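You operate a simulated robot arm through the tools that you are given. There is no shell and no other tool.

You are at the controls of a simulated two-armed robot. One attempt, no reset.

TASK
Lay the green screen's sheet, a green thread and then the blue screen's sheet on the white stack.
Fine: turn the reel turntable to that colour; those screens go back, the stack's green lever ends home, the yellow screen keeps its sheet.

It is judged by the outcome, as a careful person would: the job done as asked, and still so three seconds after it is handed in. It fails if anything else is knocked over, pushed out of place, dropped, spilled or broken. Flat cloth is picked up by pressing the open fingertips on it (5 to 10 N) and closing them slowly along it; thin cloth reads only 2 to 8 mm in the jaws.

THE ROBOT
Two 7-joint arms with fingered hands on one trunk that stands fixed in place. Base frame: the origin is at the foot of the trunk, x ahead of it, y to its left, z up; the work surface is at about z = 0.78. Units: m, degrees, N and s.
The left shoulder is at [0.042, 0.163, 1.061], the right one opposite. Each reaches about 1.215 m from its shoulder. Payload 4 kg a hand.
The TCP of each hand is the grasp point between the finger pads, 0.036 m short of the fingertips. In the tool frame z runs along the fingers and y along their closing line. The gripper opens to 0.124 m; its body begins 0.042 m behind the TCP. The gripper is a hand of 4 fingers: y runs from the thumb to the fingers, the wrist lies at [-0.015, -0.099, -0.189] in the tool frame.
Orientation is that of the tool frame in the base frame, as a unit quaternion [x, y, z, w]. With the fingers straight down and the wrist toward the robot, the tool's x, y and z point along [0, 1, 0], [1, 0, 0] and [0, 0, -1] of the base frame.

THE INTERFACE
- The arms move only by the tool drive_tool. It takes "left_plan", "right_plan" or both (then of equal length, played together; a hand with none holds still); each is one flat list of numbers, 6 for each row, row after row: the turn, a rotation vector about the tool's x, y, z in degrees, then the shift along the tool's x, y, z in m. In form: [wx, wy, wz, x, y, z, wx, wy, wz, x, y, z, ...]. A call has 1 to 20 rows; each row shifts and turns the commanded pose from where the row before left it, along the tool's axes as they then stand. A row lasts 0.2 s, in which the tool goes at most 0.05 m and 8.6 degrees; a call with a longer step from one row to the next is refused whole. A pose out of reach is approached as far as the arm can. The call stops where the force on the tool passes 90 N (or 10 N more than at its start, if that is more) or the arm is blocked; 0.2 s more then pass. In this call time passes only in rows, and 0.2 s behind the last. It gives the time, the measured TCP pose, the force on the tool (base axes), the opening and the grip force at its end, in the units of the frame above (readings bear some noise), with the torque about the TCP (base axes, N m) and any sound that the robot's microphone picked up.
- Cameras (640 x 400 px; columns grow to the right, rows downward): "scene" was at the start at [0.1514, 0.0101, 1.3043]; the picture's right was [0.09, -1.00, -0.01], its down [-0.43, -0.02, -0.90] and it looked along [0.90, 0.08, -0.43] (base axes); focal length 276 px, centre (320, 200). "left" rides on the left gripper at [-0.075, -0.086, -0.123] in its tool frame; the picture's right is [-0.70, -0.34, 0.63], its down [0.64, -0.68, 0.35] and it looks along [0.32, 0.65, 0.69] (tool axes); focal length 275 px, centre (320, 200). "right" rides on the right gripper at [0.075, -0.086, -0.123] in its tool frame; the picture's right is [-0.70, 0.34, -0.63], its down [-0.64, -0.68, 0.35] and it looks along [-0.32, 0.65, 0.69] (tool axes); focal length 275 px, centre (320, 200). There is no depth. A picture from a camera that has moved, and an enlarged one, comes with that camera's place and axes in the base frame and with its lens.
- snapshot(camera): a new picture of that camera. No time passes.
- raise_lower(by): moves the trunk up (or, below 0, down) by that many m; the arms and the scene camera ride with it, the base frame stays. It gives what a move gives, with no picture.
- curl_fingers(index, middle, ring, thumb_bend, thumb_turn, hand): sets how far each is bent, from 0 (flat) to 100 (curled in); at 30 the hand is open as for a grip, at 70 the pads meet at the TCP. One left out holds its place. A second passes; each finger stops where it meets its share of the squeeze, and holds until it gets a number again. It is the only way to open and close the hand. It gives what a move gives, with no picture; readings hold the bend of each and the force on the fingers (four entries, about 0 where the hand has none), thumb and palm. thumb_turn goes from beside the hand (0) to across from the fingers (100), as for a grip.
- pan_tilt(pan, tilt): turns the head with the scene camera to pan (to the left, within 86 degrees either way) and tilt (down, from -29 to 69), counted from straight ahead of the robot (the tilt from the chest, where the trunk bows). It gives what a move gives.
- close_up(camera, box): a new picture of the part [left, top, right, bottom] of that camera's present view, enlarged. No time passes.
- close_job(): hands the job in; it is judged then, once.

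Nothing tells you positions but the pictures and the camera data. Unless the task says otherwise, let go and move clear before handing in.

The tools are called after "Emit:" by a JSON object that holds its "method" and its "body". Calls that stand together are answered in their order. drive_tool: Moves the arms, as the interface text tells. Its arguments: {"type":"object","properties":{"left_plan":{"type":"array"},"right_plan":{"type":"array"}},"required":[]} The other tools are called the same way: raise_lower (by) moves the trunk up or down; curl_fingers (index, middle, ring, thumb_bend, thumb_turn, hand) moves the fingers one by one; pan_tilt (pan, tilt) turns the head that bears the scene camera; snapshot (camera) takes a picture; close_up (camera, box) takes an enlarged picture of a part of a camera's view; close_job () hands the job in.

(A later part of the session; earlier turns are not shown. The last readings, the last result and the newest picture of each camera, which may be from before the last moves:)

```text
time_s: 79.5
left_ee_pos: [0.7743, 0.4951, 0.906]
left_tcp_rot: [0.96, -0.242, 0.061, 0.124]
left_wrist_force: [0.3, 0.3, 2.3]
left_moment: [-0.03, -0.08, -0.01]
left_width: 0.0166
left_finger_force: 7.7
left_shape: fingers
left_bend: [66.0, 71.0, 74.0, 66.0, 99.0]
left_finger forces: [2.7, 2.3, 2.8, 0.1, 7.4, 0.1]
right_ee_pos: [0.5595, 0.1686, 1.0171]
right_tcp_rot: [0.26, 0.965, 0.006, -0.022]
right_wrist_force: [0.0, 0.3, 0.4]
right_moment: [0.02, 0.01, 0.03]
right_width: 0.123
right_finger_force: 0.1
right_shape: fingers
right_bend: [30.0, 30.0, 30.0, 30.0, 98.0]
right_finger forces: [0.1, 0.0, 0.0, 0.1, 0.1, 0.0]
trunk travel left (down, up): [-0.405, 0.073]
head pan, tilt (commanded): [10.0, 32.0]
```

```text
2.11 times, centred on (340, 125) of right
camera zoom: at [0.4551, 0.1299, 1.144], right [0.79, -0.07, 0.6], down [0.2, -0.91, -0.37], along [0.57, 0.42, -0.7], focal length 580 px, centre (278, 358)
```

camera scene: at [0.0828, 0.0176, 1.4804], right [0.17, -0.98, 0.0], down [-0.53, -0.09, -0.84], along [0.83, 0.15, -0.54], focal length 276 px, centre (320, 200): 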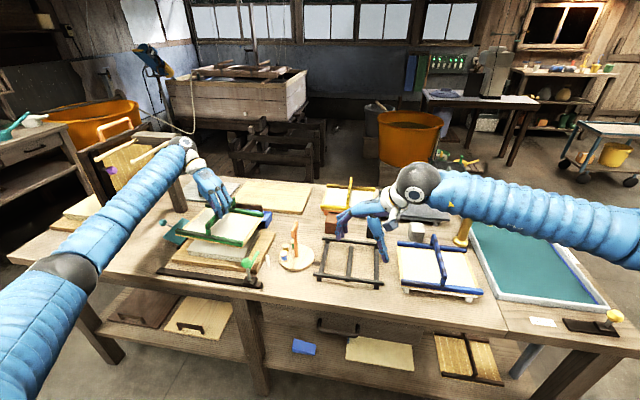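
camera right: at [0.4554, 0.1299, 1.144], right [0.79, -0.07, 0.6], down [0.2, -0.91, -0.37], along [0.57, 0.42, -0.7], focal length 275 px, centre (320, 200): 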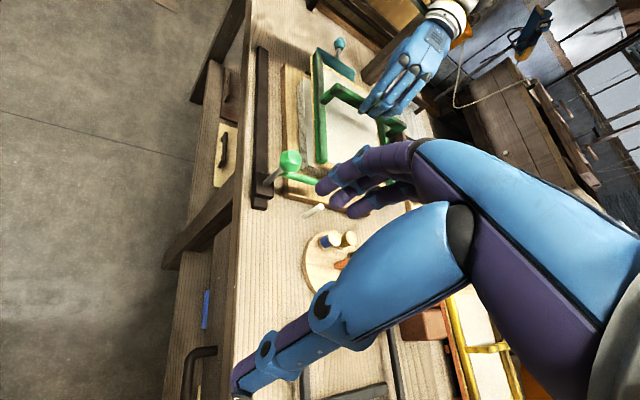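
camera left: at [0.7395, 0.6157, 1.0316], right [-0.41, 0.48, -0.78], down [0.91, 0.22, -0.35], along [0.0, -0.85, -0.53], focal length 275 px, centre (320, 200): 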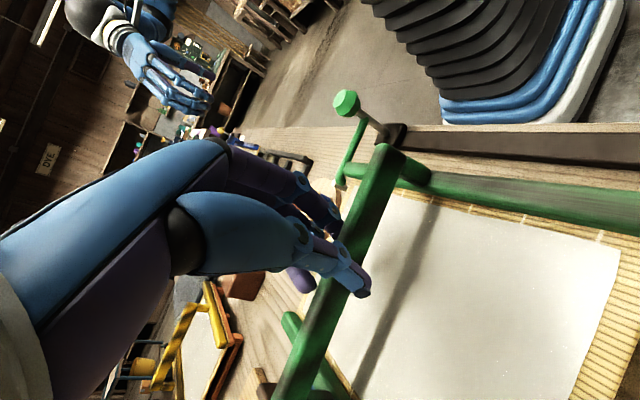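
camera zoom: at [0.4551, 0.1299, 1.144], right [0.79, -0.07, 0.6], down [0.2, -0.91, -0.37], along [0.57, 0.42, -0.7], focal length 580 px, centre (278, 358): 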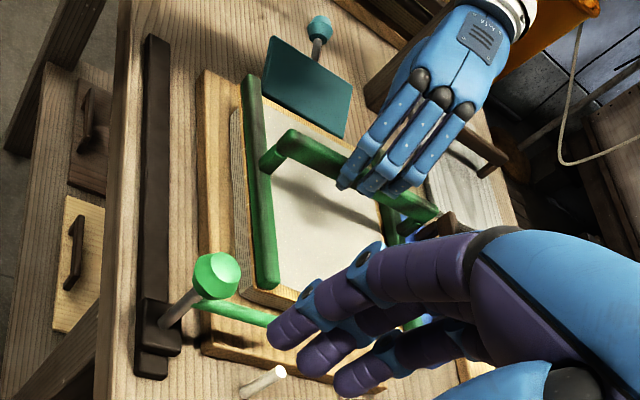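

The screen has just touched the stack, well aligned with even margins. I'll press down gently a few millimetres.

Emit:
{"method": "drive_tool", "body": {"left_plan": [0, 0, 0, -0.0003, -0.0003, 0.002, 0, 0, 0, -0.0003, -0.0003, 0.002, 0, 0, 0, -0.0003, -0.0003, 0.002, 0, 0, 0, 0, 0, 0, 0, 0, 0, 0, 0, 0]}}

Emit:
{"method": "close_up", "body": {"camera": "scene", "box": [172, 195, 272, 275]}}

```text
time_s: 80.7
left_ee_pos: [0.7749, 0.4965, 0.9038]
left_tcp_rot: [0.96, -0.243, 0.062, 0.123]
left_wrist_force: [1.6, 3.5, 25.4]
left_moment: [-0.05, -0.21, -0.04]
left_width: 0.0156
left_finger_force: 14.4
left_shape: fingers
left_bend: [66.0, 72.0, 74.0, 66.0, 99.0]
left_finger forces: [3.0, 3.3, 6.5, 0.0, 16.5, 0.0]
right_ee_pos: [0.5578, 0.1681, 1.0182]
right_tcp_rot: [0.261, 0.965, 0.006, -0.021]
right_wrist_force: [-0.4, 0.1, 0.9]
right_moment: [0.0, 0.02, 0.02]
right_width: 0.123
right_finger_force: 0.0
right_shape: fingers
right_bend: [30.0, 30.0, 30.0, 30.0, 98.0]
right_finger forces: [0.0, 0.1, 0.0, 0.0, 0.0, 0.1]
trunk travel left (down, up): [-0.405, 0.073]
head pan, tilt (commanded): [10.0, 32.0]
```

```text
5.00 times, centred on (222, 235) of scene
camera zoom: at [0.0808, 0.0167, 1.4807], right [0.17, -0.98, 0.0], down [-0.53, -0.09, -0.84], along [0.83, 0.15, -0.54], focal length 1380 px, centre (810, 25)
```

zoom: 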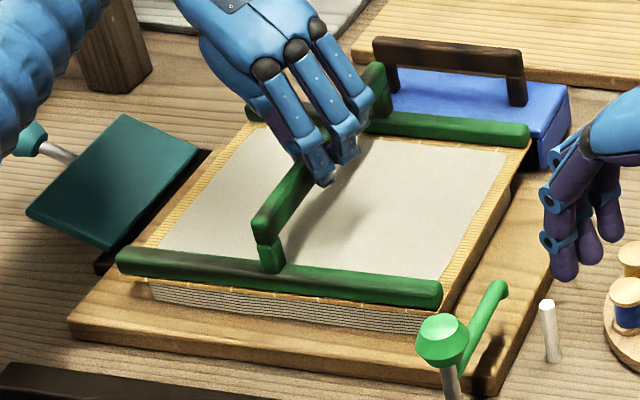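

Pressed with about 25 N, nothing shifted. I'll lift slowly and see whether the sheet stays on the stack.

Emit:
{"method": "drive_tool", "body": {"left_plan": [0, 0, 0, 0.0004, 0.0004, -0.003, 0, 0, 0, 0.0004, 0.0004, -0.003, 0, 0, 0, 0.0007, 0.0008, -0.005, 0, 0, 0, 0.0014, 0.0016, -0.0098, 0, 0, 0, 0.0014, 0.0016, -0.0098, 0, 0, 0, 0.0014, 0.0016, -0.0098, 0, 0, 0, 0.0014, 0.0016, -0.0098, 0, 0, 0, 0, 0, 0, 0, 0, 0, 0, 0, 0]}}

Emit:
{"method": "close_up", "body": {"camera": "scene", "box": [172, 195, 272, 275]}}

Emit:
{"method": "close_up", "body": {"camera": "right", "box": [250, 30, 430, 220]}}

Emit:
{"method": "snapshot", "body": {"camera": "left"}}

```text
time_s: 82.7
left_ee_pos: [0.7744, 0.5004, 0.9512]
left_tcp_rot: [0.96, -0.243, 0.061, 0.124]
left_wrist_force: [0.7, 0.7, -1.2]
left_moment: [0.01, 0.0, -0.01]
left_width: 0.016
left_finger_force: 6.9
left_shape: fingers
left_bend: [66.0, 71.0, 74.0, 66.0, 99.0]
left_finger forces: [2.6, 2.5, 1.7, 0.0, 6.7, 0.0]
right_ee_pos: [0.56, 0.1692, 1.0166]
right_tcp_rot: [0.26, 0.965, 0.005, -0.022]
right_wrist_force: [0.3, 0.2, -0.1]
right_moment: [0.02, -0.02, 0.02]
right_width: 0.1227
right_finger_force: 0.0
right_shape: fingers
right_bend: [30.0, 30.0, 30.0, 30.0, 98.0]
right_finger forces: [0.0, 0.1, 0.0, 0.0, 0.0, 0.1]
trunk travel left (down, up): [-0.405, 0.073]
head pan, tilt (commanded): [10.0, 32.0]
```

```text
5.00 times, centred on (222, 235) of scene
camera zoom: at [0.0827, 0.0177, 1.4804], right [0.17, -0.98, 0.0], down [-0.53, -0.09, -0.84], along [0.83, 0.15, -0.54], focal length 1380 px, centre (810, 25)
```

zoom: 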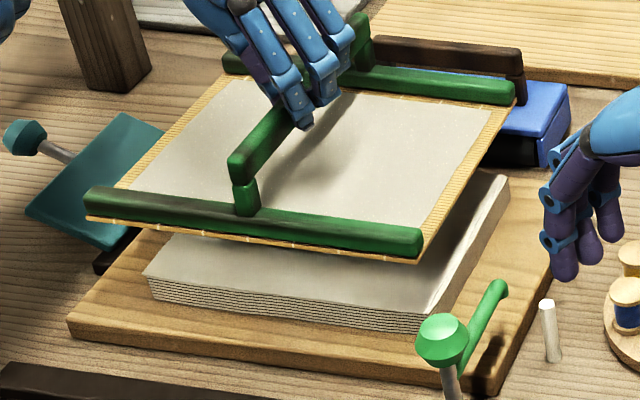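

```text
2.11 times, centred on (340, 125) of right
camera zoom: at [0.4553, 0.1301, 1.1439], right [0.8, -0.07, 0.6], down [0.2, -0.91, -0.37], along [0.57, 0.42, -0.7], focal length 580 px, centre (278, 358)
```

zoom: 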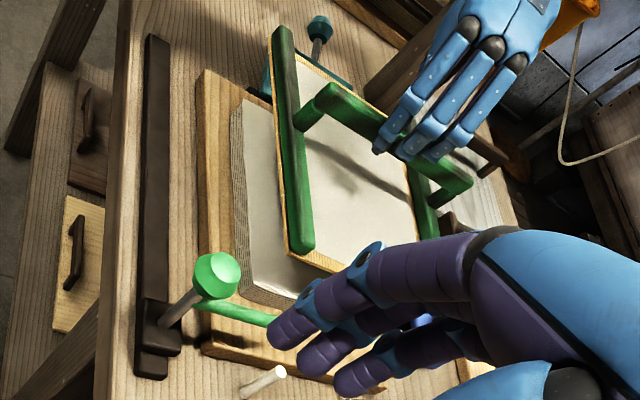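

```text
taken
camera left: at [0.7431, 0.6386, 1.0374], right [-0.41, 0.43, -0.8], down [0.91, 0.2, -0.36], along [0.0, -0.88, -0.47], focal length 275 px, centre (320, 200)
```

left: 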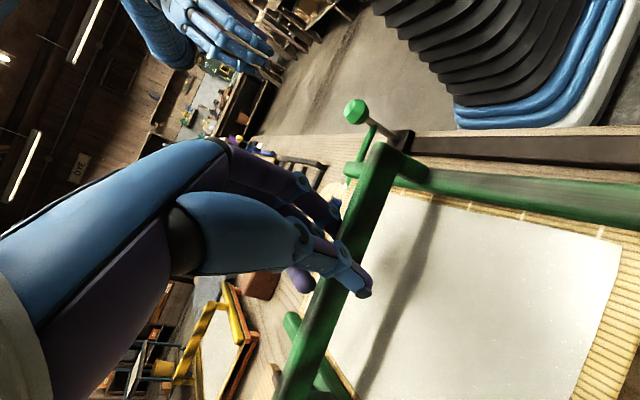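

The green sheet still shows on the screen after the press. I'll raise the screen well clear and inspect both the stack and the underside of the screen before deciding how the sheet is meant to release.

Emit:
{"method": "drive_tool", "body": {"left_plan": [0, 0, 0, 0.0007, 0.0008, -0.005, 0, 0, 0, 0.0018, 0.0024, -0.0147, 0, 0, 0, 0.0018, 0.0024, -0.0147, 0, 0, 0, 0.0018, 0.0024, -0.0147, 0, 0, 0, 0.0018, 0.0024, -0.0147, 0, 0, 0, 0.0018, 0.0024, -0.0147, 0, 0, 0, 0.0018, 0.0024, -0.0147, 0, 0, 0, 0.0018, 0.0024, -0.0147, 0, 0, 0, 0.0018, 0.0024, -0.0147, 0, 0, 0, 0.0018, 0.0024, -0.0147, 0, 0, 0, 0.0018, 0.0024, -0.0147, 0, 0, 0, 0.0018, 0.0024, -0.0147, 0, 0, 0, 0.0018, 0.0024, -0.0147, 0, 0, 0, 0.0007, 0.0008, -0.005, 0, 0, 0, 0, 0, 0, 0, 0, 0, 0, 0, 0]}}

Emit:
{"method": "close_up", "body": {"camera": "scene", "box": [172, 195, 272, 275]}}

Emit:
{"method": "close_up", "body": {"camera": "scene", "box": [130, 100, 290, 200]}}

Emit:
{"method": "close_up", "body": {"camera": "right", "box": [250, 0, 430, 220]}}

```text
time_s: 86.1
left_ee_pos: [0.77, 0.5127, 1.142]
left_tcp_rot: [0.96, -0.242, 0.062, 0.124]
left_wrist_force: [0.3, -0.7, -0.6]
left_moment: [-0.01, -0.01, 0.0]
left_width: 0.0159
left_finger_force: 6.6
left_shape: fingers
left_bend: [66.0, 71.0, 74.0, 66.0, 99.0]
left_finger forces: [2.5, 2.4, 1.6, 0.1, 6.6, 0.1]
right_ee_pos: [0.5589, 0.1701, 1.0172]
right_tcp_rot: [0.261, 0.965, 0.006, -0.022]
right_wrist_force: [0.6, -0.2, 0.3]
right_moment: [-0.02, -0.01, 0.01]
right_width: 0.1231
right_finger_force: 0.0
right_shape: fingers
right_bend: [30.0, 30.0, 30.0, 30.0, 98.0]
right_finger forces: [0.1, 0.1, 0.1, 0.0, 0.0, 0.0]
trunk travel left (down, up): [-0.405, 0.073]
head pan, tilt (commanded): [10.0, 32.0]
```

```text
5.00 times, centred on (222, 235) of scene
camera zoom: at [0.0828, 0.0177, 1.4804], right [0.17, -0.98, 0.0], down [-0.53, -0.09, -0.84], along [0.83, 0.15, -0.54], focal length 1380 px, centre (810, 25)
```

zoom: 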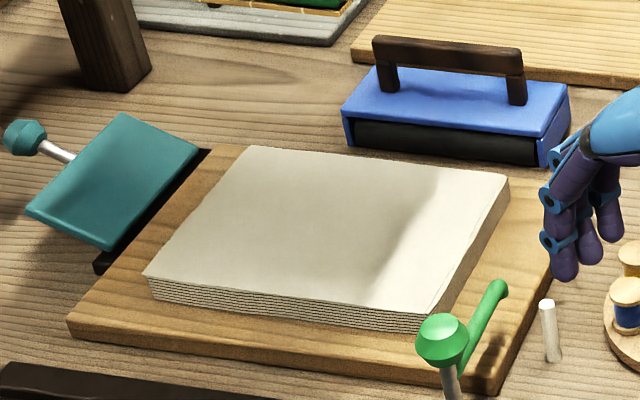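

```text
4.00 times, centred on (210, 150) of scene
camera zoom: at [0.0828, 0.0177, 1.4804], right [0.17, -0.98, 0.0], down [-0.53, -0.09, -0.84], along [0.83, 0.15, -0.54], focal length 1104 px, centre (760, 400)
```

zoom: 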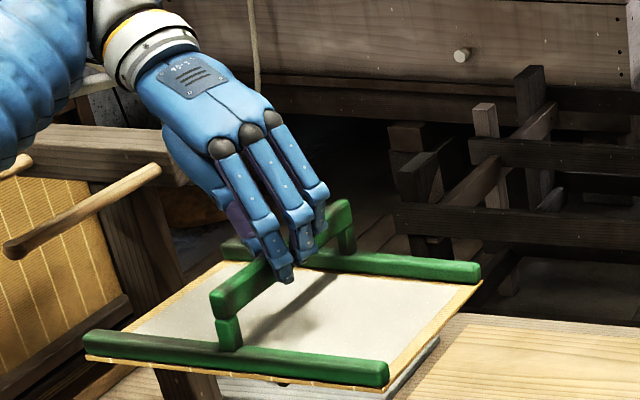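

```text
1.82 times, centred on (340, 110) of right
camera zoom: at [0.4553, 0.1301, 1.1439], right [0.8, -0.07, 0.6], down [0.2, -0.91, -0.37], along [0.57, 0.42, -0.7], focal length 500 px, centre (284, 364)
```

zoom: 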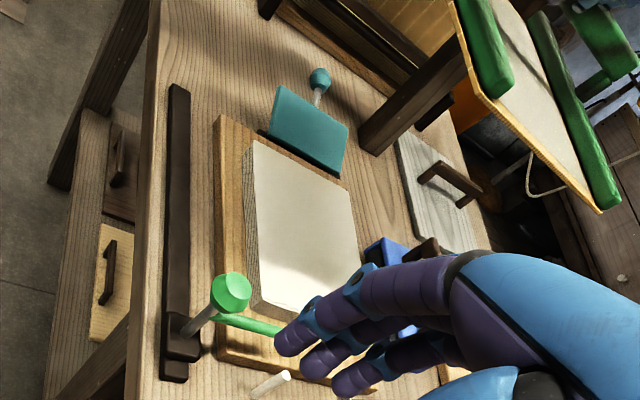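

The stack is unchanged. I'll check the underside of the screen with the right camera by tilting the right hand up and raising the screen a bit more.

Emit:
{"method": "drive_tool", "body": {"left_plan": [0, 0, 0, 0.0018, 0.0024, -0.0147, 0, 0, 0, 0.0018, 0.0024, -0.0147, 0, 0, 0, 0.0018, 0.0024, -0.0147, 0, 0, 0, 0.0018, 0.0024, -0.0147, 0, 0, 0, 0.0018, 0.0024, -0.0147, 0, 0, 0, 0.0018, 0.0024, -0.0147, 0, 0, 0, 0.0018, 0.0024, -0.0147, 0, 0, 0, 0.0018, 0.0024, -0.0147, 0, 0, 0, 0.0018, 0.0024, -0.0147, 0, 0, 0, 0, 0, 0], "right_plan": [-6.5, 0, 0, 0, 0, 0, -6.5, 0, 0, 0, 0, 0, -6.5, 0, 0, 0, 0, 0, -6.5, 0, 0, 0, 0, 0, -6.5, 0, 0, 0, 0, 0, -6.5, 0, 0, 0, 0, 0, -6.5, 0, 0, 0, 0, 0, -6.5, 0, 0, 0, 0, 0, -6.5, 0, 0, 0, 0, 0, 0, 0, 0, 0, 0, 0]}}

Emit:
{"method": "snapshot", "body": {"camera": "right"}}

Emit:
{"method": "snapshot", "body": {"camera": "scene"}}

```text
time_s: 88.3
left_ee_pos: [0.7649, 0.5223, 1.2752]
left_tcp_rot: [0.96, -0.243, 0.062, 0.124]
left_wrist_force: [0.3, -1.0, -0.5]
left_moment: [-0.01, 0.03, -0.01]
left_width: 0.0161
left_finger_force: 6.7
left_shape: fingers
left_bend: [66.0, 71.0, 74.0, 66.0, 99.0]
left_finger forces: [2.5, 2.5, 1.6, 0.1, 6.5, 0.1]
right_ee_pos: [0.5612, 0.1696, 1.0165]
right_tcp_rot: [0.237, 0.839, 0.477, 0.107]
right_wrist_force: [0.4, 0.1, -0.9]
right_moment: [0.01, 0.04, 0.01]
right_width: 0.123
right_finger_force: 0.1
right_shape: fingers
right_bend: [30.0, 30.0, 30.0, 30.0, 98.0]
right_finger forces: [0.0, 0.0, 0.0, 0.1, 0.0, 0.1]
trunk travel left (down, up): [-0.405, 0.073]
head pan, tilt (commanded): [10.0, 32.0]
```

```text
taken
camera right: at [0.4203, 0.0781, 1.0102], right [0.44, -0.68, 0.59], down [0.5, -0.36, -0.79], along [0.75, 0.64, 0.18], focal length 275 px, centre (320, 200)
```

right: 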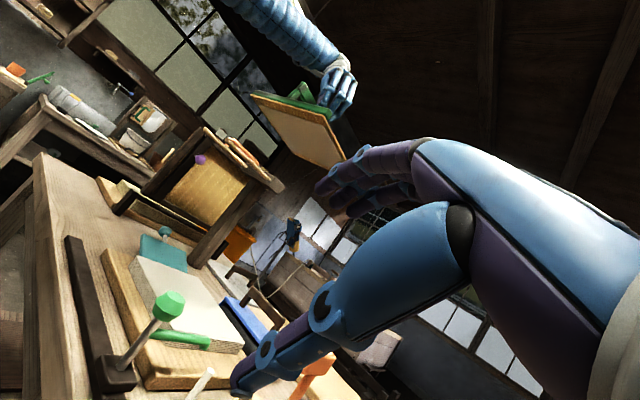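

```text
taken
camera scene: at [0.0833, 0.0178, 1.4804], right [0.17, -0.98, 0.0], down [-0.53, -0.09, -0.84], along [0.83, 0.15, -0.54], focal length 276 px, centre (320, 200)
```

scene: 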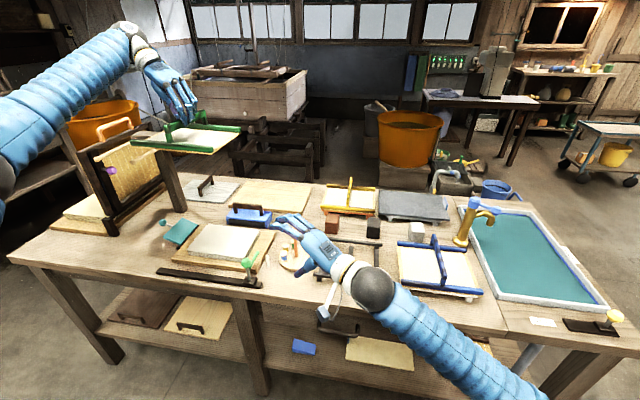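

Emit:
{"method": "close_up", "body": {"camera": "right", "box": [230, 60, 370, 180]}}

Emit:
{"method": "close_up", "body": {"camera": "right", "box": [40, 140, 300, 390]}}

Emit:
{"method": "close_up", "body": {"camera": "scene", "box": [0, 60, 260, 260]}}

```text
3.33 times, centred on (300, 120) of right
camera zoom: at [0.4203, 0.0781, 1.0102], right [0.44, -0.68, 0.59], down [0.5, -0.36, -0.79], along [0.75, 0.64, 0.18], focal length 918 px, centre (387, 467)
```

zoom: 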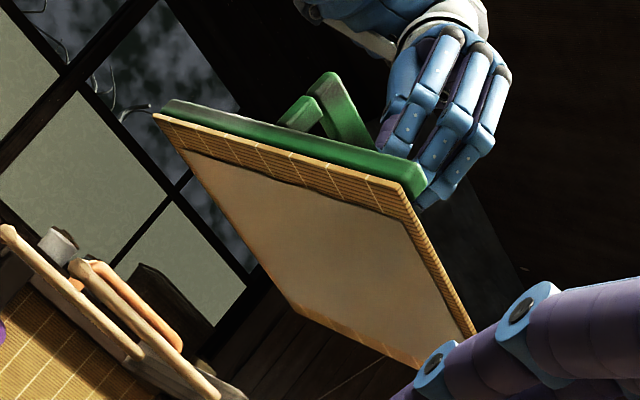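

```text
1.60 times, centred on (170, 265) of right
camera zoom: at [0.4203, 0.0781, 1.0102], right [0.44, -0.68, 0.59], down [0.5, -0.36, -0.79], along [0.75, 0.64, 0.18], focal length 440 px, centre (560, 96)
```

zoom: 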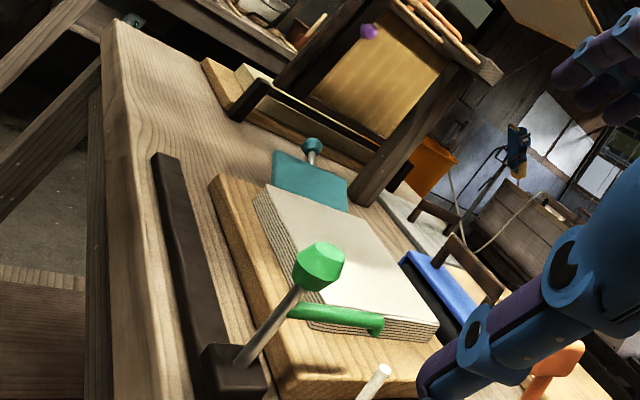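

```text
2.00 times, centred on (130, 160) of scene
camera zoom: at [0.0833, 0.0178, 1.4804], right [0.17, -0.98, 0.0], down [-0.53, -0.09, -0.84], along [0.83, 0.15, -0.54], focal length 552 px, centre (700, 280)
```

zoom: 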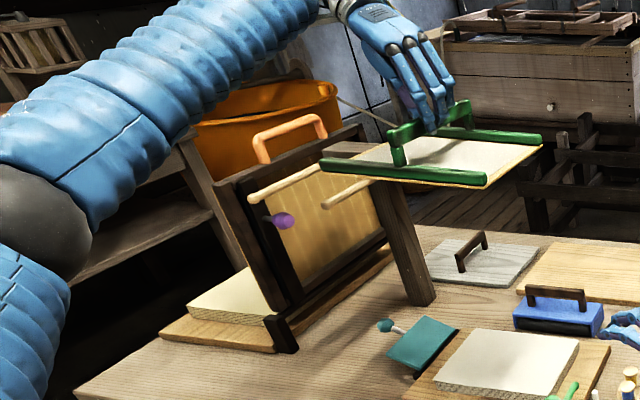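

The underside shows the same sheet, so the screen is laid upright on the stack; my first press was probably about 1 cm too far forward and slightly tilted. I'll come back down to just above the stack and align more carefully with both cameras.

Emit:
{"method": "drive_tool", "body": {"left_plan": [0, 0, 0, -0.0012, -0.0012, 0.009, 0, 0, 0, -0.00254, -0.00242, 0.0183, 0, 0, 0, -0.00254, -0.00242, 0.0183, 0, 0, 0, -0.00254, -0.00242, 0.0183, 0, 0, 0, -0.00254, -0.00242, 0.0183, 0, 0, 0, -0.00254, -0.00242, 0.0183, 0, 0, 0, -0.00254, -0.00242, 0.0183, 0, 0, 0, -0.00254, -0.00242, 0.0183, 0, 0, 0, -0.00254, -0.00242, 0.0183, 0, 0, 0, -0.00254, -0.00242, 0.0183, 0, 0, 0, -0.00254, -0.00242, 0.0183, 0, 0, 0, -0.00254, -0.00242, 0.0183, 0, 0, 0, -0.00254, -0.00242, 0.0183, 0, 0, 0, -0.00254, -0.00242, 0.0183, 0, 0, 0, -0.00254, -0.00242, 0.0183, 0, 0, 0, -0.00254, -0.00242, 0.0183, 0, 0, 0, -0.0025, -0.0024, 0.018, 0, 0, 0, -0.0025, -0.0024, 0.018, 0, 0, 0, -0.0012, -0.0012, 0.01, 0, 0, 0, 0, 0, 0]}}

Emit:
{"method": "drive_tool", "body": {"left_plan": [0, 0, 0, 0, 0, 0, 0, 0, 0, 0, 0, 0]}}

Emit:
{"method": "close_up", "body": {"camera": "scene", "box": [172, 195, 272, 275]}}

Emit:
{"method": "close_up", "body": {"camera": "right", "box": [60, 160, 280, 400]}}

```text
time_s: 92.5
left_ee_pos: [0.7656, 0.4894, 0.9437]
left_tcp_rot: [0.96, -0.244, 0.062, 0.124]
left_wrist_force: [0.4, 0.2, -2.0]
left_moment: [0.0, 0.05, 0.0]
left_width: 0.016
left_finger_force: 6.1
left_shape: fingers
left_bend: [66.0, 71.0, 74.0, 66.0, 99.0]
left_finger forces: [2.6, 2.6, 1.6, 0.0, 6.4, 0.1]
right_ee_pos: [0.5606, 0.1695, 1.0154]
right_tcp_rot: [0.237, 0.84, 0.477, 0.108]
right_wrist_force: [-0.8, -0.1, 0.0]
right_moment: [-0.01, 0.0, 0.02]
right_width: 0.1232
right_finger_force: 0.0
right_shape: fingers
right_bend: [30.0, 30.0, 30.0, 30.0, 98.0]
right_finger forces: [0.0, 0.0, 0.0, 0.0, 0.0, 0.1]
trunk travel left (down, up): [-0.405, 0.073]
head pan, tilt (commanded): [10.0, 32.0]
```

```text
time_s: 93.1
left_ee_pos: [0.7662, 0.4906, 0.943]
left_tcp_rot: [0.96, -0.243, 0.062, 0.124]
left_wrist_force: [-0.3, 1.0, -0.9]
left_moment: [0.0, 0.03, 0.02]
left_width: 0.0161
left_finger_force: 6.7
left_shape: fingers
left_bend: [66.0, 71.0, 74.0, 66.0, 99.0]
left_finger forces: [2.6, 2.6, 1.5, 0.1, 6.5, 0.1]
right_ee_pos: [0.56, 0.1694, 1.0146]
right_tcp_rot: [0.237, 0.839, 0.477, 0.108]
right_wrist_force: [0.5, 0.0, -0.4]
right_moment: [0.02, 0.02, -0.03]
right_width: 0.1233
right_finger_force: 0.1
right_shape: fingers
right_bend: [30.0, 30.0, 30.0, 30.0, 98.0]
right_finger forces: [0.0, 0.0, 0.0, 0.0, 0.0, 0.0]
trunk travel left (down, up): [-0.405, 0.073]
head pan, tilt (commanded): [10.0, 32.0]
```

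```text
5.00 times, centred on (222, 235) of scene
camera zoom: at [0.0827, 0.0176, 1.4804], right [0.17, -0.98, 0.0], down [-0.53, -0.09, -0.84], along [0.83, 0.15, -0.54], focal length 1380 px, centre (810, 25)
```

zoom: 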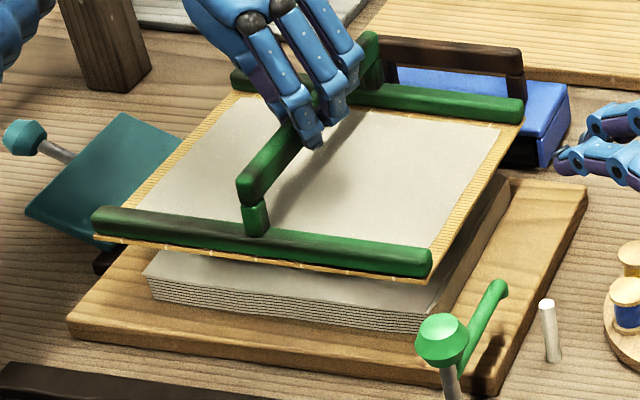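

```text
1.67 times, centred on (170, 280) of right
camera zoom: at [0.4197, 0.0781, 1.0104], right [0.44, -0.68, 0.59], down [0.5, -0.36, -0.79], along [0.75, 0.64, 0.18], focal length 459 px, centre (570, 67)
```

zoom: 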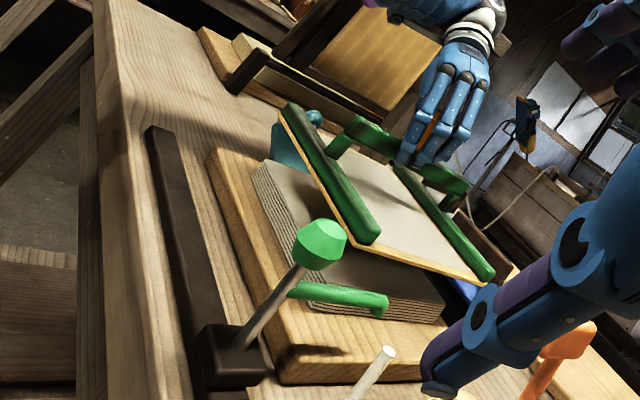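

Emit:
{"method": "close_up", "body": {"camera": "right", "box": [140, 200, 240, 300]}}

Emit:
{"method": "close_up", "body": {"camera": "scene", "box": [172, 225, 252, 275]}}

```text
4.00 times, centred on (190, 250) of right
camera zoom: at [0.4197, 0.0781, 1.0104], right [0.44, -0.68, 0.59], down [0.5, -0.36, -0.79], along [0.75, 0.64, 0.18], focal length 1101 px, centre (840, 0)
```

zoom: 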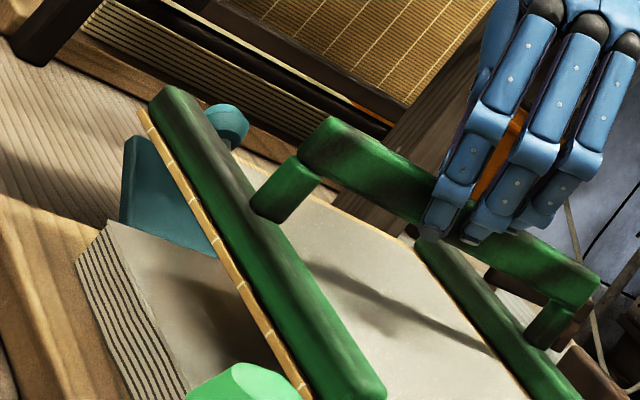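

```text
8.00 times, centred on (212, 250) of scene
camera zoom: at [0.0827, 0.0176, 1.4804], right [0.17, -0.98, 0.0], down [-0.53, -0.09, -0.84], along [0.83, 0.15, -0.54], focal length 2208 px, centre (1184, -200)
```

zoom: 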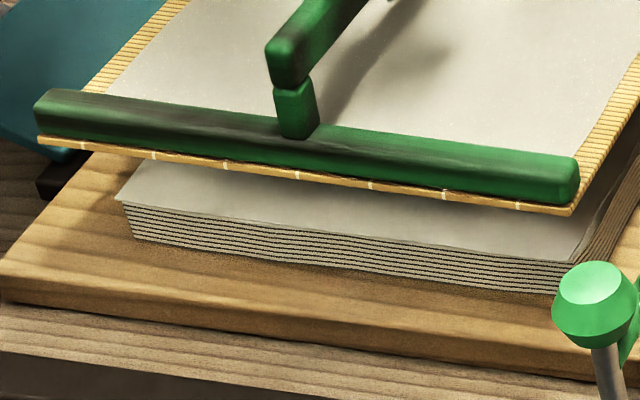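

Much better: the screen is now within about 2 mm of the stack centre, square, and only 1.4° off level. I'll trim the roll, lower straight down and press firmly for a couple of seconds.

Emit:
{"method": "drive_tool", "body": {"left_plan": [-1.2, 0.67, -0.08, 0, 0, 0, 0, 0, 0, -0.0009, -0.001, 0.0048, 0, 0, 0, -0.0014, -0.0017, 0.0077, 0, 0, 0, -0.0014, -0.0017, 0.0077, 0, 0, 0, -0.0014, -0.0017, 0.0077, 0, 0, 0, -0.0009, -0.001, 0.0048, 0, 0, 0, 0, 0, 0, 0, 0, 0, 0, 0, 0]}}

Emit:
{"method": "close_up", "body": {"camera": "scene", "box": [172, 195, 272, 275]}}

Emit:
{"method": "close_up", "body": {"camera": "right", "box": [140, 200, 240, 300]}}

```text
time_s: 94.9
left_ee_pos: [0.7657, 0.4907, 0.9071]
left_tcp_rot: [0.959, -0.242, 0.064, 0.135]
left_wrist_force: [-0.4, -0.1, -0.1]
left_moment: [0.0, 0.0, 0.03]
left_width: 0.016
left_finger_force: 6.7
left_shape: fingers
left_bend: [66.0, 71.0, 74.0, 66.0, 99.0]
left_finger forces: [2.5, 2.5, 1.7, 0.0, 6.6, 0.0]
right_ee_pos: [0.56, 0.1691, 1.0155]
right_tcp_rot: [0.237, 0.84, 0.477, 0.108]
right_wrist_force: [-1.1, 0.1, 0.3]
right_moment: [0.0, 0.01, -0.02]
right_width: 0.123
right_finger_force: 0.1
right_shape: fingers
right_bend: [30.0, 30.0, 30.0, 30.0, 98.0]
right_finger forces: [0.0, 0.0, 0.1, 0.0, 0.1, 0.0]
trunk travel left (down, up): [-0.405, 0.073]
head pan, tilt (commanded): [10.0, 32.0]
```

```text
5.00 times, centred on (222, 235) of scene
camera zoom: at [0.0826, 0.0176, 1.4804], right [0.17, -0.98, 0.0], down [-0.53, -0.09, -0.84], along [0.83, 0.15, -0.54], focal length 1380 px, centre (810, 25)
```

zoom: 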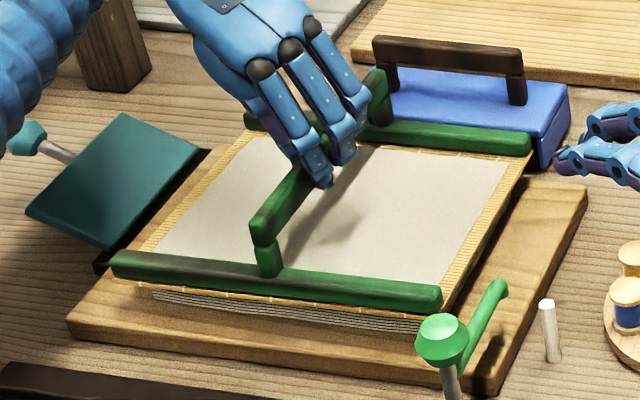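

```text
4.00 times, centred on (190, 250) of right
camera zoom: at [0.4197, 0.0781, 1.0105], right [0.44, -0.68, 0.59], down [0.5, -0.36, -0.79], along [0.75, 0.64, 0.18], focal length 1101 px, centre (840, 0)
```

zoom: 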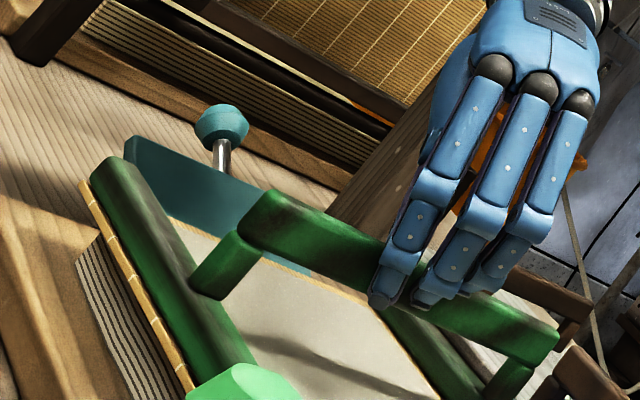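

Just at contact, with even overhang. Pressing down gradually and holding about 2 s.

Emit:
{"method": "drive_tool", "body": {"left_plan": [0, 0, 0, -0.0004, -0.0004, 0.002, 0, 0, 0, -0.0004, -0.0004, 0.002, 0, 0, 0, -0.0004, -0.0004, 0.002, 0, 0, 0, -0.0003, -0.0003, 0.0015, 0, 0, 0, -0.0003, -0.0003, 0.0015, 0, 0, 0, 0, 0, 0, 0, 0, 0, 0, 0, 0, 0, 0, 0, 0, 0, 0, 0, 0, 0, 0, 0, 0, 0, 0, 0, 0, 0, 0, 0, 0, 0, 0, 0, 0, 0, 0, 0, 0, 0, 0, 0, 0, 0, 0, 0, 0]}}

Emit:
{"method": "close_up", "body": {"camera": "scene", "box": [172, 195, 272, 275]}}

```text
time_s: 97.7
left_ee_pos: [0.7637, 0.4904, 0.9008]
left_tcp_rot: [0.958, -0.242, 0.066, 0.135]
left_wrist_force: [6.9, 10.7, 38.4]
left_moment: [0.04, -0.15, 0.03]
left_width: 0.0161
left_finger_force: 21.9
left_shape: fingers
left_bend: [66.0, 72.0, 74.0, 66.0, 100.0]
left_finger forces: [3.9, 4.1, 3.3, 0.1, 31.3, 0.0]
right_ee_pos: [0.5582, 0.1683, 1.0167]
right_tcp_rot: [0.236, 0.839, 0.478, 0.108]
right_wrist_force: [-0.2, 0.2, 0.5]
right_moment: [0.03, -0.01, 0.0]
right_width: 0.1231
right_finger_force: 0.0
right_shape: fingers
right_bend: [30.0, 30.0, 30.0, 30.0, 98.0]
right_finger forces: [0.0, 0.0, 0.0, 0.0, 0.0, 0.0]
trunk travel left (down, up): [-0.405, 0.073]
head pan, tilt (commanded): [10.0, 32.0]
```

```text
5.00 times, centred on (222, 235) of scene
camera zoom: at [0.0801, 0.0166, 1.4807], right [0.17, -0.98, 0.0], down [-0.53, -0.09, -0.84], along [0.83, 0.15, -0.54], focal length 1380 px, centre (810, 25)
```

zoom: 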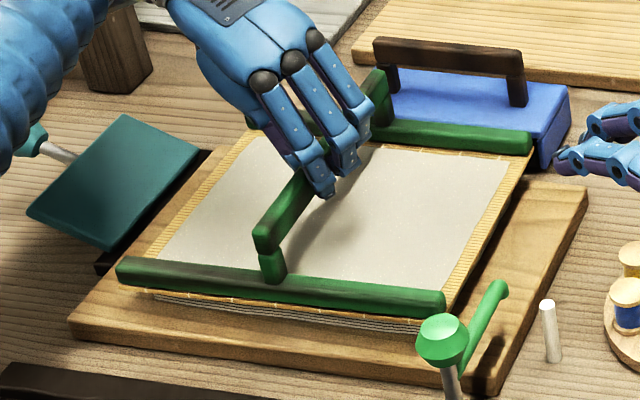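

Held about 40 N for 2 s. Now lifting slowly to see if the sheet stays.

Emit:
{"method": "drive_tool", "body": {"left_plan": [0, 0, 0, 0.0004, 0.0004, -0.002, 0, 0, 0, 0.0004, 0.0004, -0.002, 0, 0, 0, 0.0004, 0.0004, -0.002, 0, 0, 0, 0.0005, 0.0006, -0.0025, 0, 0, 0, 0.0007, 0.0008, -0.004, 0, 0, 0, 0.0014, 0.0017, -0.0077, 0, 0, 0, 0.0014, 0.0017, -0.0077, 0, 0, 0, 0.0018, 0.002, -0.0096, 0, 0, 0, 0.0018, 0.002, -0.0096, 0, 0, 0, 0.0018, 0.002, -0.0096, 0, 0, 0, 0, 0, 0, 0, 0, 0, 0, 0, 0]}}

Emit:
{"method": "close_up", "body": {"camera": "scene", "box": [172, 195, 272, 275]}}

Emit:
{"method": "close_up", "body": {"camera": "right", "box": [60, 160, 280, 400]}}

```text
time_s: 100.3
left_ee_pos: [0.7681, 0.4905, 0.9572]
left_tcp_rot: [0.958, -0.243, 0.064, 0.135]
left_wrist_force: [0.1, -0.3, -1.0]
left_moment: [-0.03, 0.03, 0.02]
left_width: 0.0166
left_finger_force: 7.5
left_shape: fingers
left_bend: [66.0, 71.0, 74.0, 66.0, 99.0]
left_finger forces: [3.4, 2.5, 1.6, 0.0, 8.5, 0.1]
right_ee_pos: [0.5594, 0.1693, 1.016]
right_tcp_rot: [0.238, 0.839, 0.476, 0.108]
right_wrist_force: [0.0, -0.2, -0.5]
right_moment: [0.0, -0.01, -0.03]
right_width: 0.1231
right_finger_force: 0.1
right_shape: fingers
right_bend: [30.0, 30.0, 30.0, 30.0, 98.0]
right_finger forces: [0.0, 0.0, 0.0, 0.0, 0.0, 0.0]
trunk travel left (down, up): [-0.405, 0.073]
head pan, tilt (commanded): [10.0, 32.0]
```

```text
5.00 times, centred on (222, 235) of scene
camera zoom: at [0.0826, 0.0176, 1.4804], right [0.17, -0.98, 0.0], down [-0.53, -0.09, -0.84], along [0.83, 0.15, -0.54], focal length 1380 px, centre (810, 25)
```

zoom: 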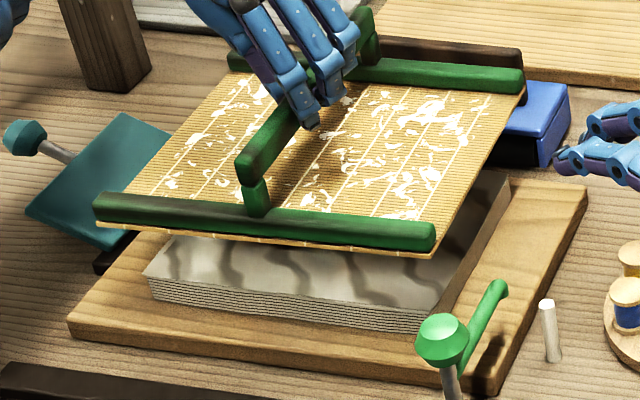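

```text
1.67 times, centred on (170, 280) of right
camera zoom: at [0.4196, 0.0781, 1.0105], right [0.44, -0.68, 0.59], down [0.5, -0.36, -0.79], along [0.75, 0.64, 0.18], focal length 459 px, centre (570, 67)
```

zoom: 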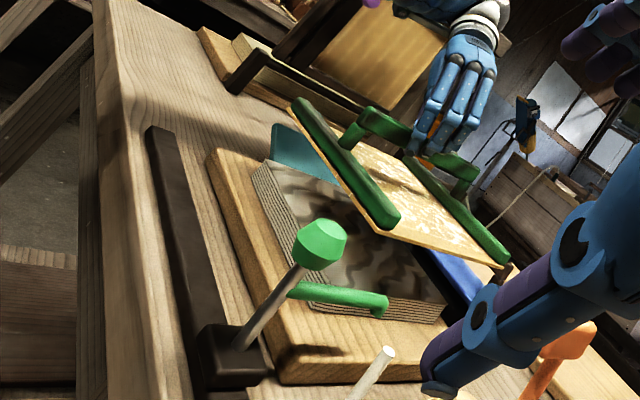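

The sheet has transferred: the green screen is bare and the new wet sheet lies squarely on the stack. Next I'll clear the right hand, then carry the empty screen back to its stand.

Emit:
{"method": "drive_tool", "body": {"right_plan": [6.5, 0, 0, 0, 0, 0, 6.5, 0, 0, 0, 0, 0, 6.5, 0, 0, 0, 0, 0, 6.5, 0, 0, 0, 0, 0, 6.5, 0, 0, 0, 0, 0, 6.5, 0, 0, 0, 0, 0, 6.5, 0, 0, 0, 0, 0, 6.5, 0, 0, 0, 0, 0, 6.5, 0, 0, 0, 0, 0, 0, 0, 0, -0.018, -0.036, -0.015, 0, 0, 0, -0.018, -0.036, -0.015, 0, 0, 0, -0.018, -0.036, -0.015, 0, 0, 0, -0.018, -0.036, -0.015, 0, 0, 0, -0.018, -0.036, -0.015, 0, 0, 0, -0.018, -0.036, -0.015, 0, 0, 0, -0.018, -0.036, -0.015, 0, 0, 0, -0.018, -0.036, -0.015, 0, 0, 0, -0.018, -0.036, -0.015, 0, 0, 0, 0, 0, 0]}}

Emit:
{"method": "drive_tool", "body": {"right_plan": [0, 0, 7.5, 0, 0, 0, 0, 0, 7.5, 0, 0, 0, 0, 0, 7.5, 0, 0, 0, 0, 0, 7.5, 0, 0, 0, 0, 0, 7.5, 0, 0, 0, 0, 0, 7.5, 0, 0, 0, 0, 0, 7.5, 0, 0, 0, 0, 0, 7.5, 0, 0, 0], "left_plan": [0, 0, 0, 0.0018, 0.002, -0.0096, 0, 0, 0, 0.003, 0.0034, -0.0154, 0, 0, 0, 0.003, 0.0034, -0.0154, 0, 0, 0, 0.003, 0.0034, -0.0154, 0, 0, 0, 0.003, 0.0034, -0.0154, 0, 0, 0, 0.003, 0.0034, -0.0154, 0, 0, 0, 0.003, 0.0034, -0.0154, 0, 0, 0, 0.002, 0.002, -0.0096]}}

Emit:
{"method": "snapshot", "body": {"camera": "scene"}}

Emit:
{"method": "close_up", "body": {"camera": "scene", "box": [172, 195, 272, 275]}}

```text
time_s: 104.3
left_ee_pos: [0.7688, 0.4906, 0.9579]
left_tcp_rot: [0.959, -0.242, 0.065, 0.135]
left_wrist_force: [-0.1, 0.0, 0.2]
left_moment: [0.04, 0.03, 0.02]
left_width: 0.0165
left_finger_force: 7.8
left_shape: fingers
left_bend: [66.0, 71.0, 74.0, 66.0, 99.0]
left_finger forces: [3.3, 2.5, 1.5, 0.1, 8.5, 0.0]
right_ee_pos: [0.5446, -0.1727, 1.1362]
right_tcp_rot: [0.26, 0.965, 0.006, -0.022]
right_wrist_force: [-1.1, -0.7, 0.1]
right_moment: [-0.01, 0.02, 0.03]
right_width: 0.1232
right_finger_force: 0.1
right_shape: fingers
right_bend: [30.0, 30.0, 30.0, 30.0, 98.0]
right_finger forces: [0.0, 0.0, 0.1, 0.0, 0.1, 0.0]
right hand out of reach, approached as far as the arm can: row 18
trunk travel left (down, up): [-0.405, 0.073]
head pan, tilt (commanded): [10.0, 32.0]
```

```text
time_s: 106.1
left_ee_pos: [0.7674, 0.4942, 1.0748]
left_tcp_rot: [0.958, -0.244, 0.064, 0.135]
left_wrist_force: [-0.2, -0.1, -0.7]
left_moment: [0.0, 0.02, -0.04]
left_width: 0.0163
left_finger_force: 8.0
left_shape: fingers
left_bend: [66.0, 71.0, 74.0, 66.0, 99.0]
left_finger forces: [3.4, 2.4, 1.7, 0.1, 8.4, 0.1]
right_ee_pos: [0.5444, -0.174, 1.1359]
right_tcp_rot: [0.709, 0.705, -0.006, -0.022]
right_wrist_force: [-0.7, -0.1, -1.6]
right_moment: [-0.03, 0.02, 0.01]
right_width: 0.1232
right_finger_force: 0.1
right_shape: fingers
right_bend: [30.0, 30.0, 30.0, 30.0, 98.0]
right_finger forces: [0.0, 0.1, 0.0, 0.0, 0.1, 0.0]
trunk travel left (down, up): [-0.405, 0.073]
head pan, tilt (commanded): [10.0, 32.0]
```

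```text
taken
camera scene: at [0.0828, 0.0178, 1.4804], right [0.17, -0.98, 0.0], down [-0.53, -0.09, -0.84], along [0.83, 0.15, -0.54], focal length 276 px, centre (320, 200)
```

scene: 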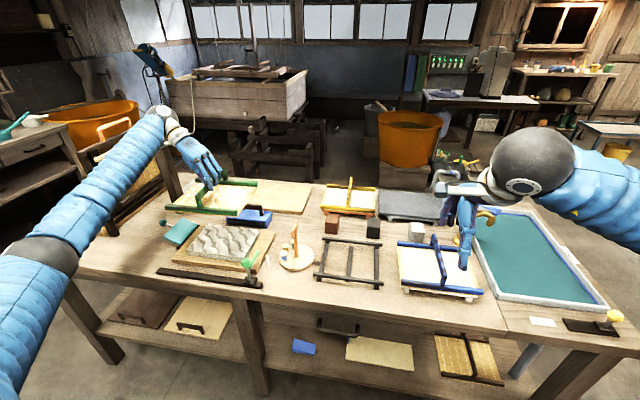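

```text
5.00 times, centred on (222, 235) of scene
camera zoom: at [0.0828, 0.0178, 1.4804], right [0.17, -0.98, 0.0], down [-0.53, -0.09, -0.84], along [0.83, 0.15, -0.54], focal length 1380 px, centre (810, 25)
```

zoom: 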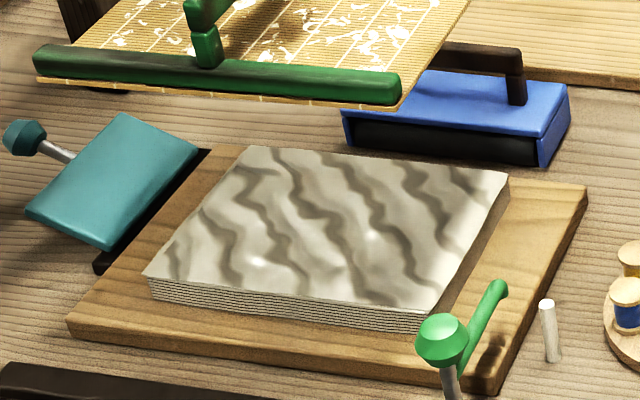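

The new sheet looks rippled like wet paper. I'll take a closer look at it and at the emptied screen.

Emit:
{"method": "close_up", "body": {"camera": "scene", "box": [180, 215, 260, 270]}}

Emit:
{"method": "close_up", "body": {"camera": "scene", "box": [160, 170, 270, 225]}}

Emit:
{"method": "snapshot", "body": {"camera": "left"}}

```text
7.27 times, centred on (220, 242) of scene
camera zoom: at [0.0828, 0.0178, 1.4804], right [0.17, -0.98, 0.0], down [-0.53, -0.09, -0.84], along [0.83, 0.15, -0.54], focal length 2008 px, centre (1047, -109)
```

zoom: 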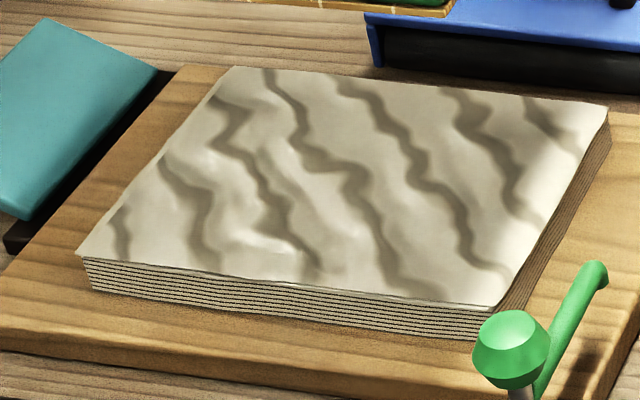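

```text
5.82 times, centred on (215, 198) of scene
camera zoom: at [0.0828, 0.0178, 1.4804], right [0.17, -0.98, 0.0], down [-0.53, -0.09, -0.84], along [0.83, 0.15, -0.54], focal length 1606 px, centre (931, 214)
```

zoom: 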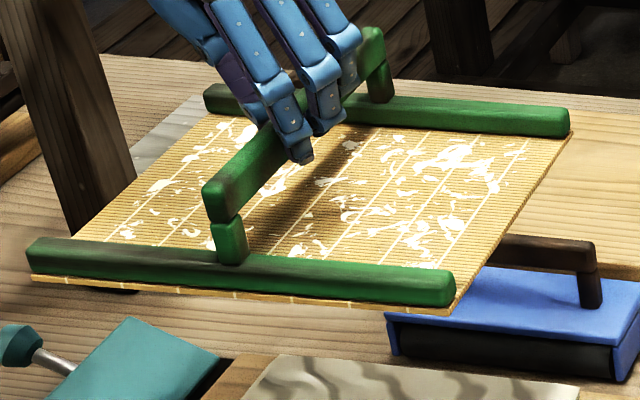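

```text
taken
camera left: at [0.735, 0.6345, 1.1562], right [-0.41, 0.41, -0.81], down [0.91, 0.19, -0.36], along [0.0, -0.89, -0.45], focal length 275 px, centre (320, 200)
```

left: 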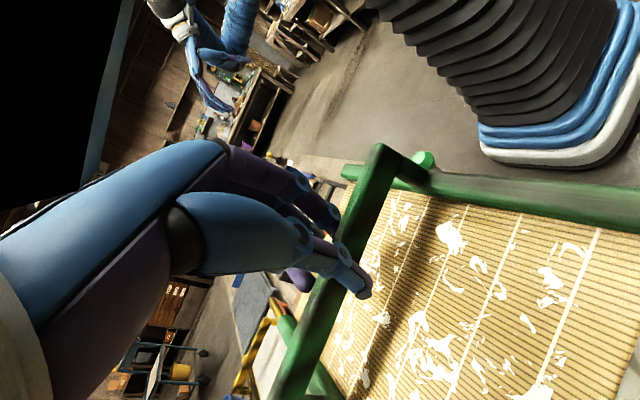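

Both look like a freshly laid wet sheet and a used screen. Now I'll locate the green stand precisely for returning the screen.

Emit:
{"method": "close_up", "body": {"camera": "scene", "box": [300, 225, 400, 295]}}

Emit:
{"method": "close_up", "body": {"camera": "scene", "box": [380, 225, 500, 310]}}

```text
5.71 times, centred on (350, 260) of scene
camera zoom: at [0.0828, 0.0178, 1.4804], right [0.17, -0.98, 0.0], down [-0.53, -0.09, -0.84], along [0.83, 0.15, -0.54], focal length 1577 px, centre (149, -143)
```

zoom: 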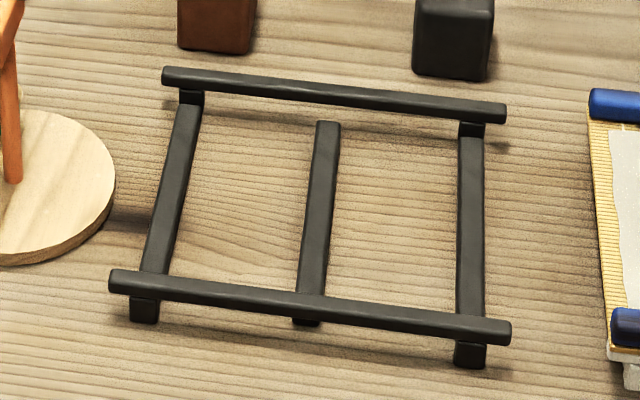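

```text
4.71 times, centred on (440, 268) of scene
camera zoom: at [0.0828, 0.0178, 1.4804], right [0.17, -0.98, 0.0], down [-0.53, -0.09, -0.84], along [0.83, 0.15, -0.54], focal length 1299 px, centre (-245, -118)
```

zoom: 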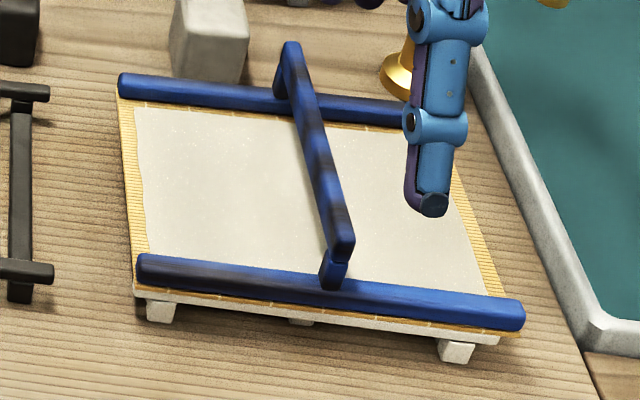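

Emit:
{"method": "close_up", "body": {"camera": "scene", "box": [310, 170, 390, 230]}}

Emit:
{"method": "close_up", "body": {"camera": "right", "box": [0, 0, 330, 400]}}

```text
6.67 times, centred on (350, 200) of scene
camera zoom: at [0.0828, 0.0178, 1.4804], right [0.17, -0.98, 0.0], down [-0.53, -0.09, -0.84], along [0.83, 0.15, -0.54], focal length 1840 px, centre (120, 200)
```

zoom: 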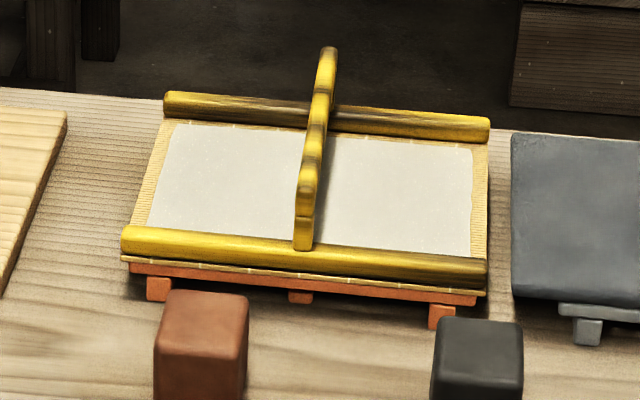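

```text
1.00 times, centred on (165, 200) of right (not enlarged: the box is as wide or as high as the picture)
camera zoom: at [0.4629, -0.1016, 1.2647], right [0.36, -0.71, 0.6], down [-0.7, -0.63, -0.33], along [0.62, -0.3, -0.72], focal length 275 px, centre (475, 200)
```

zoom: 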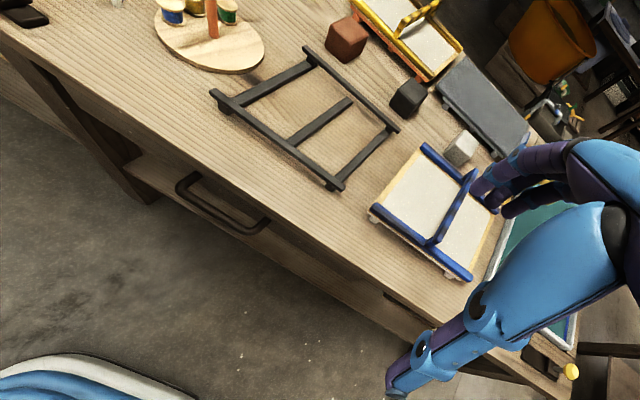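

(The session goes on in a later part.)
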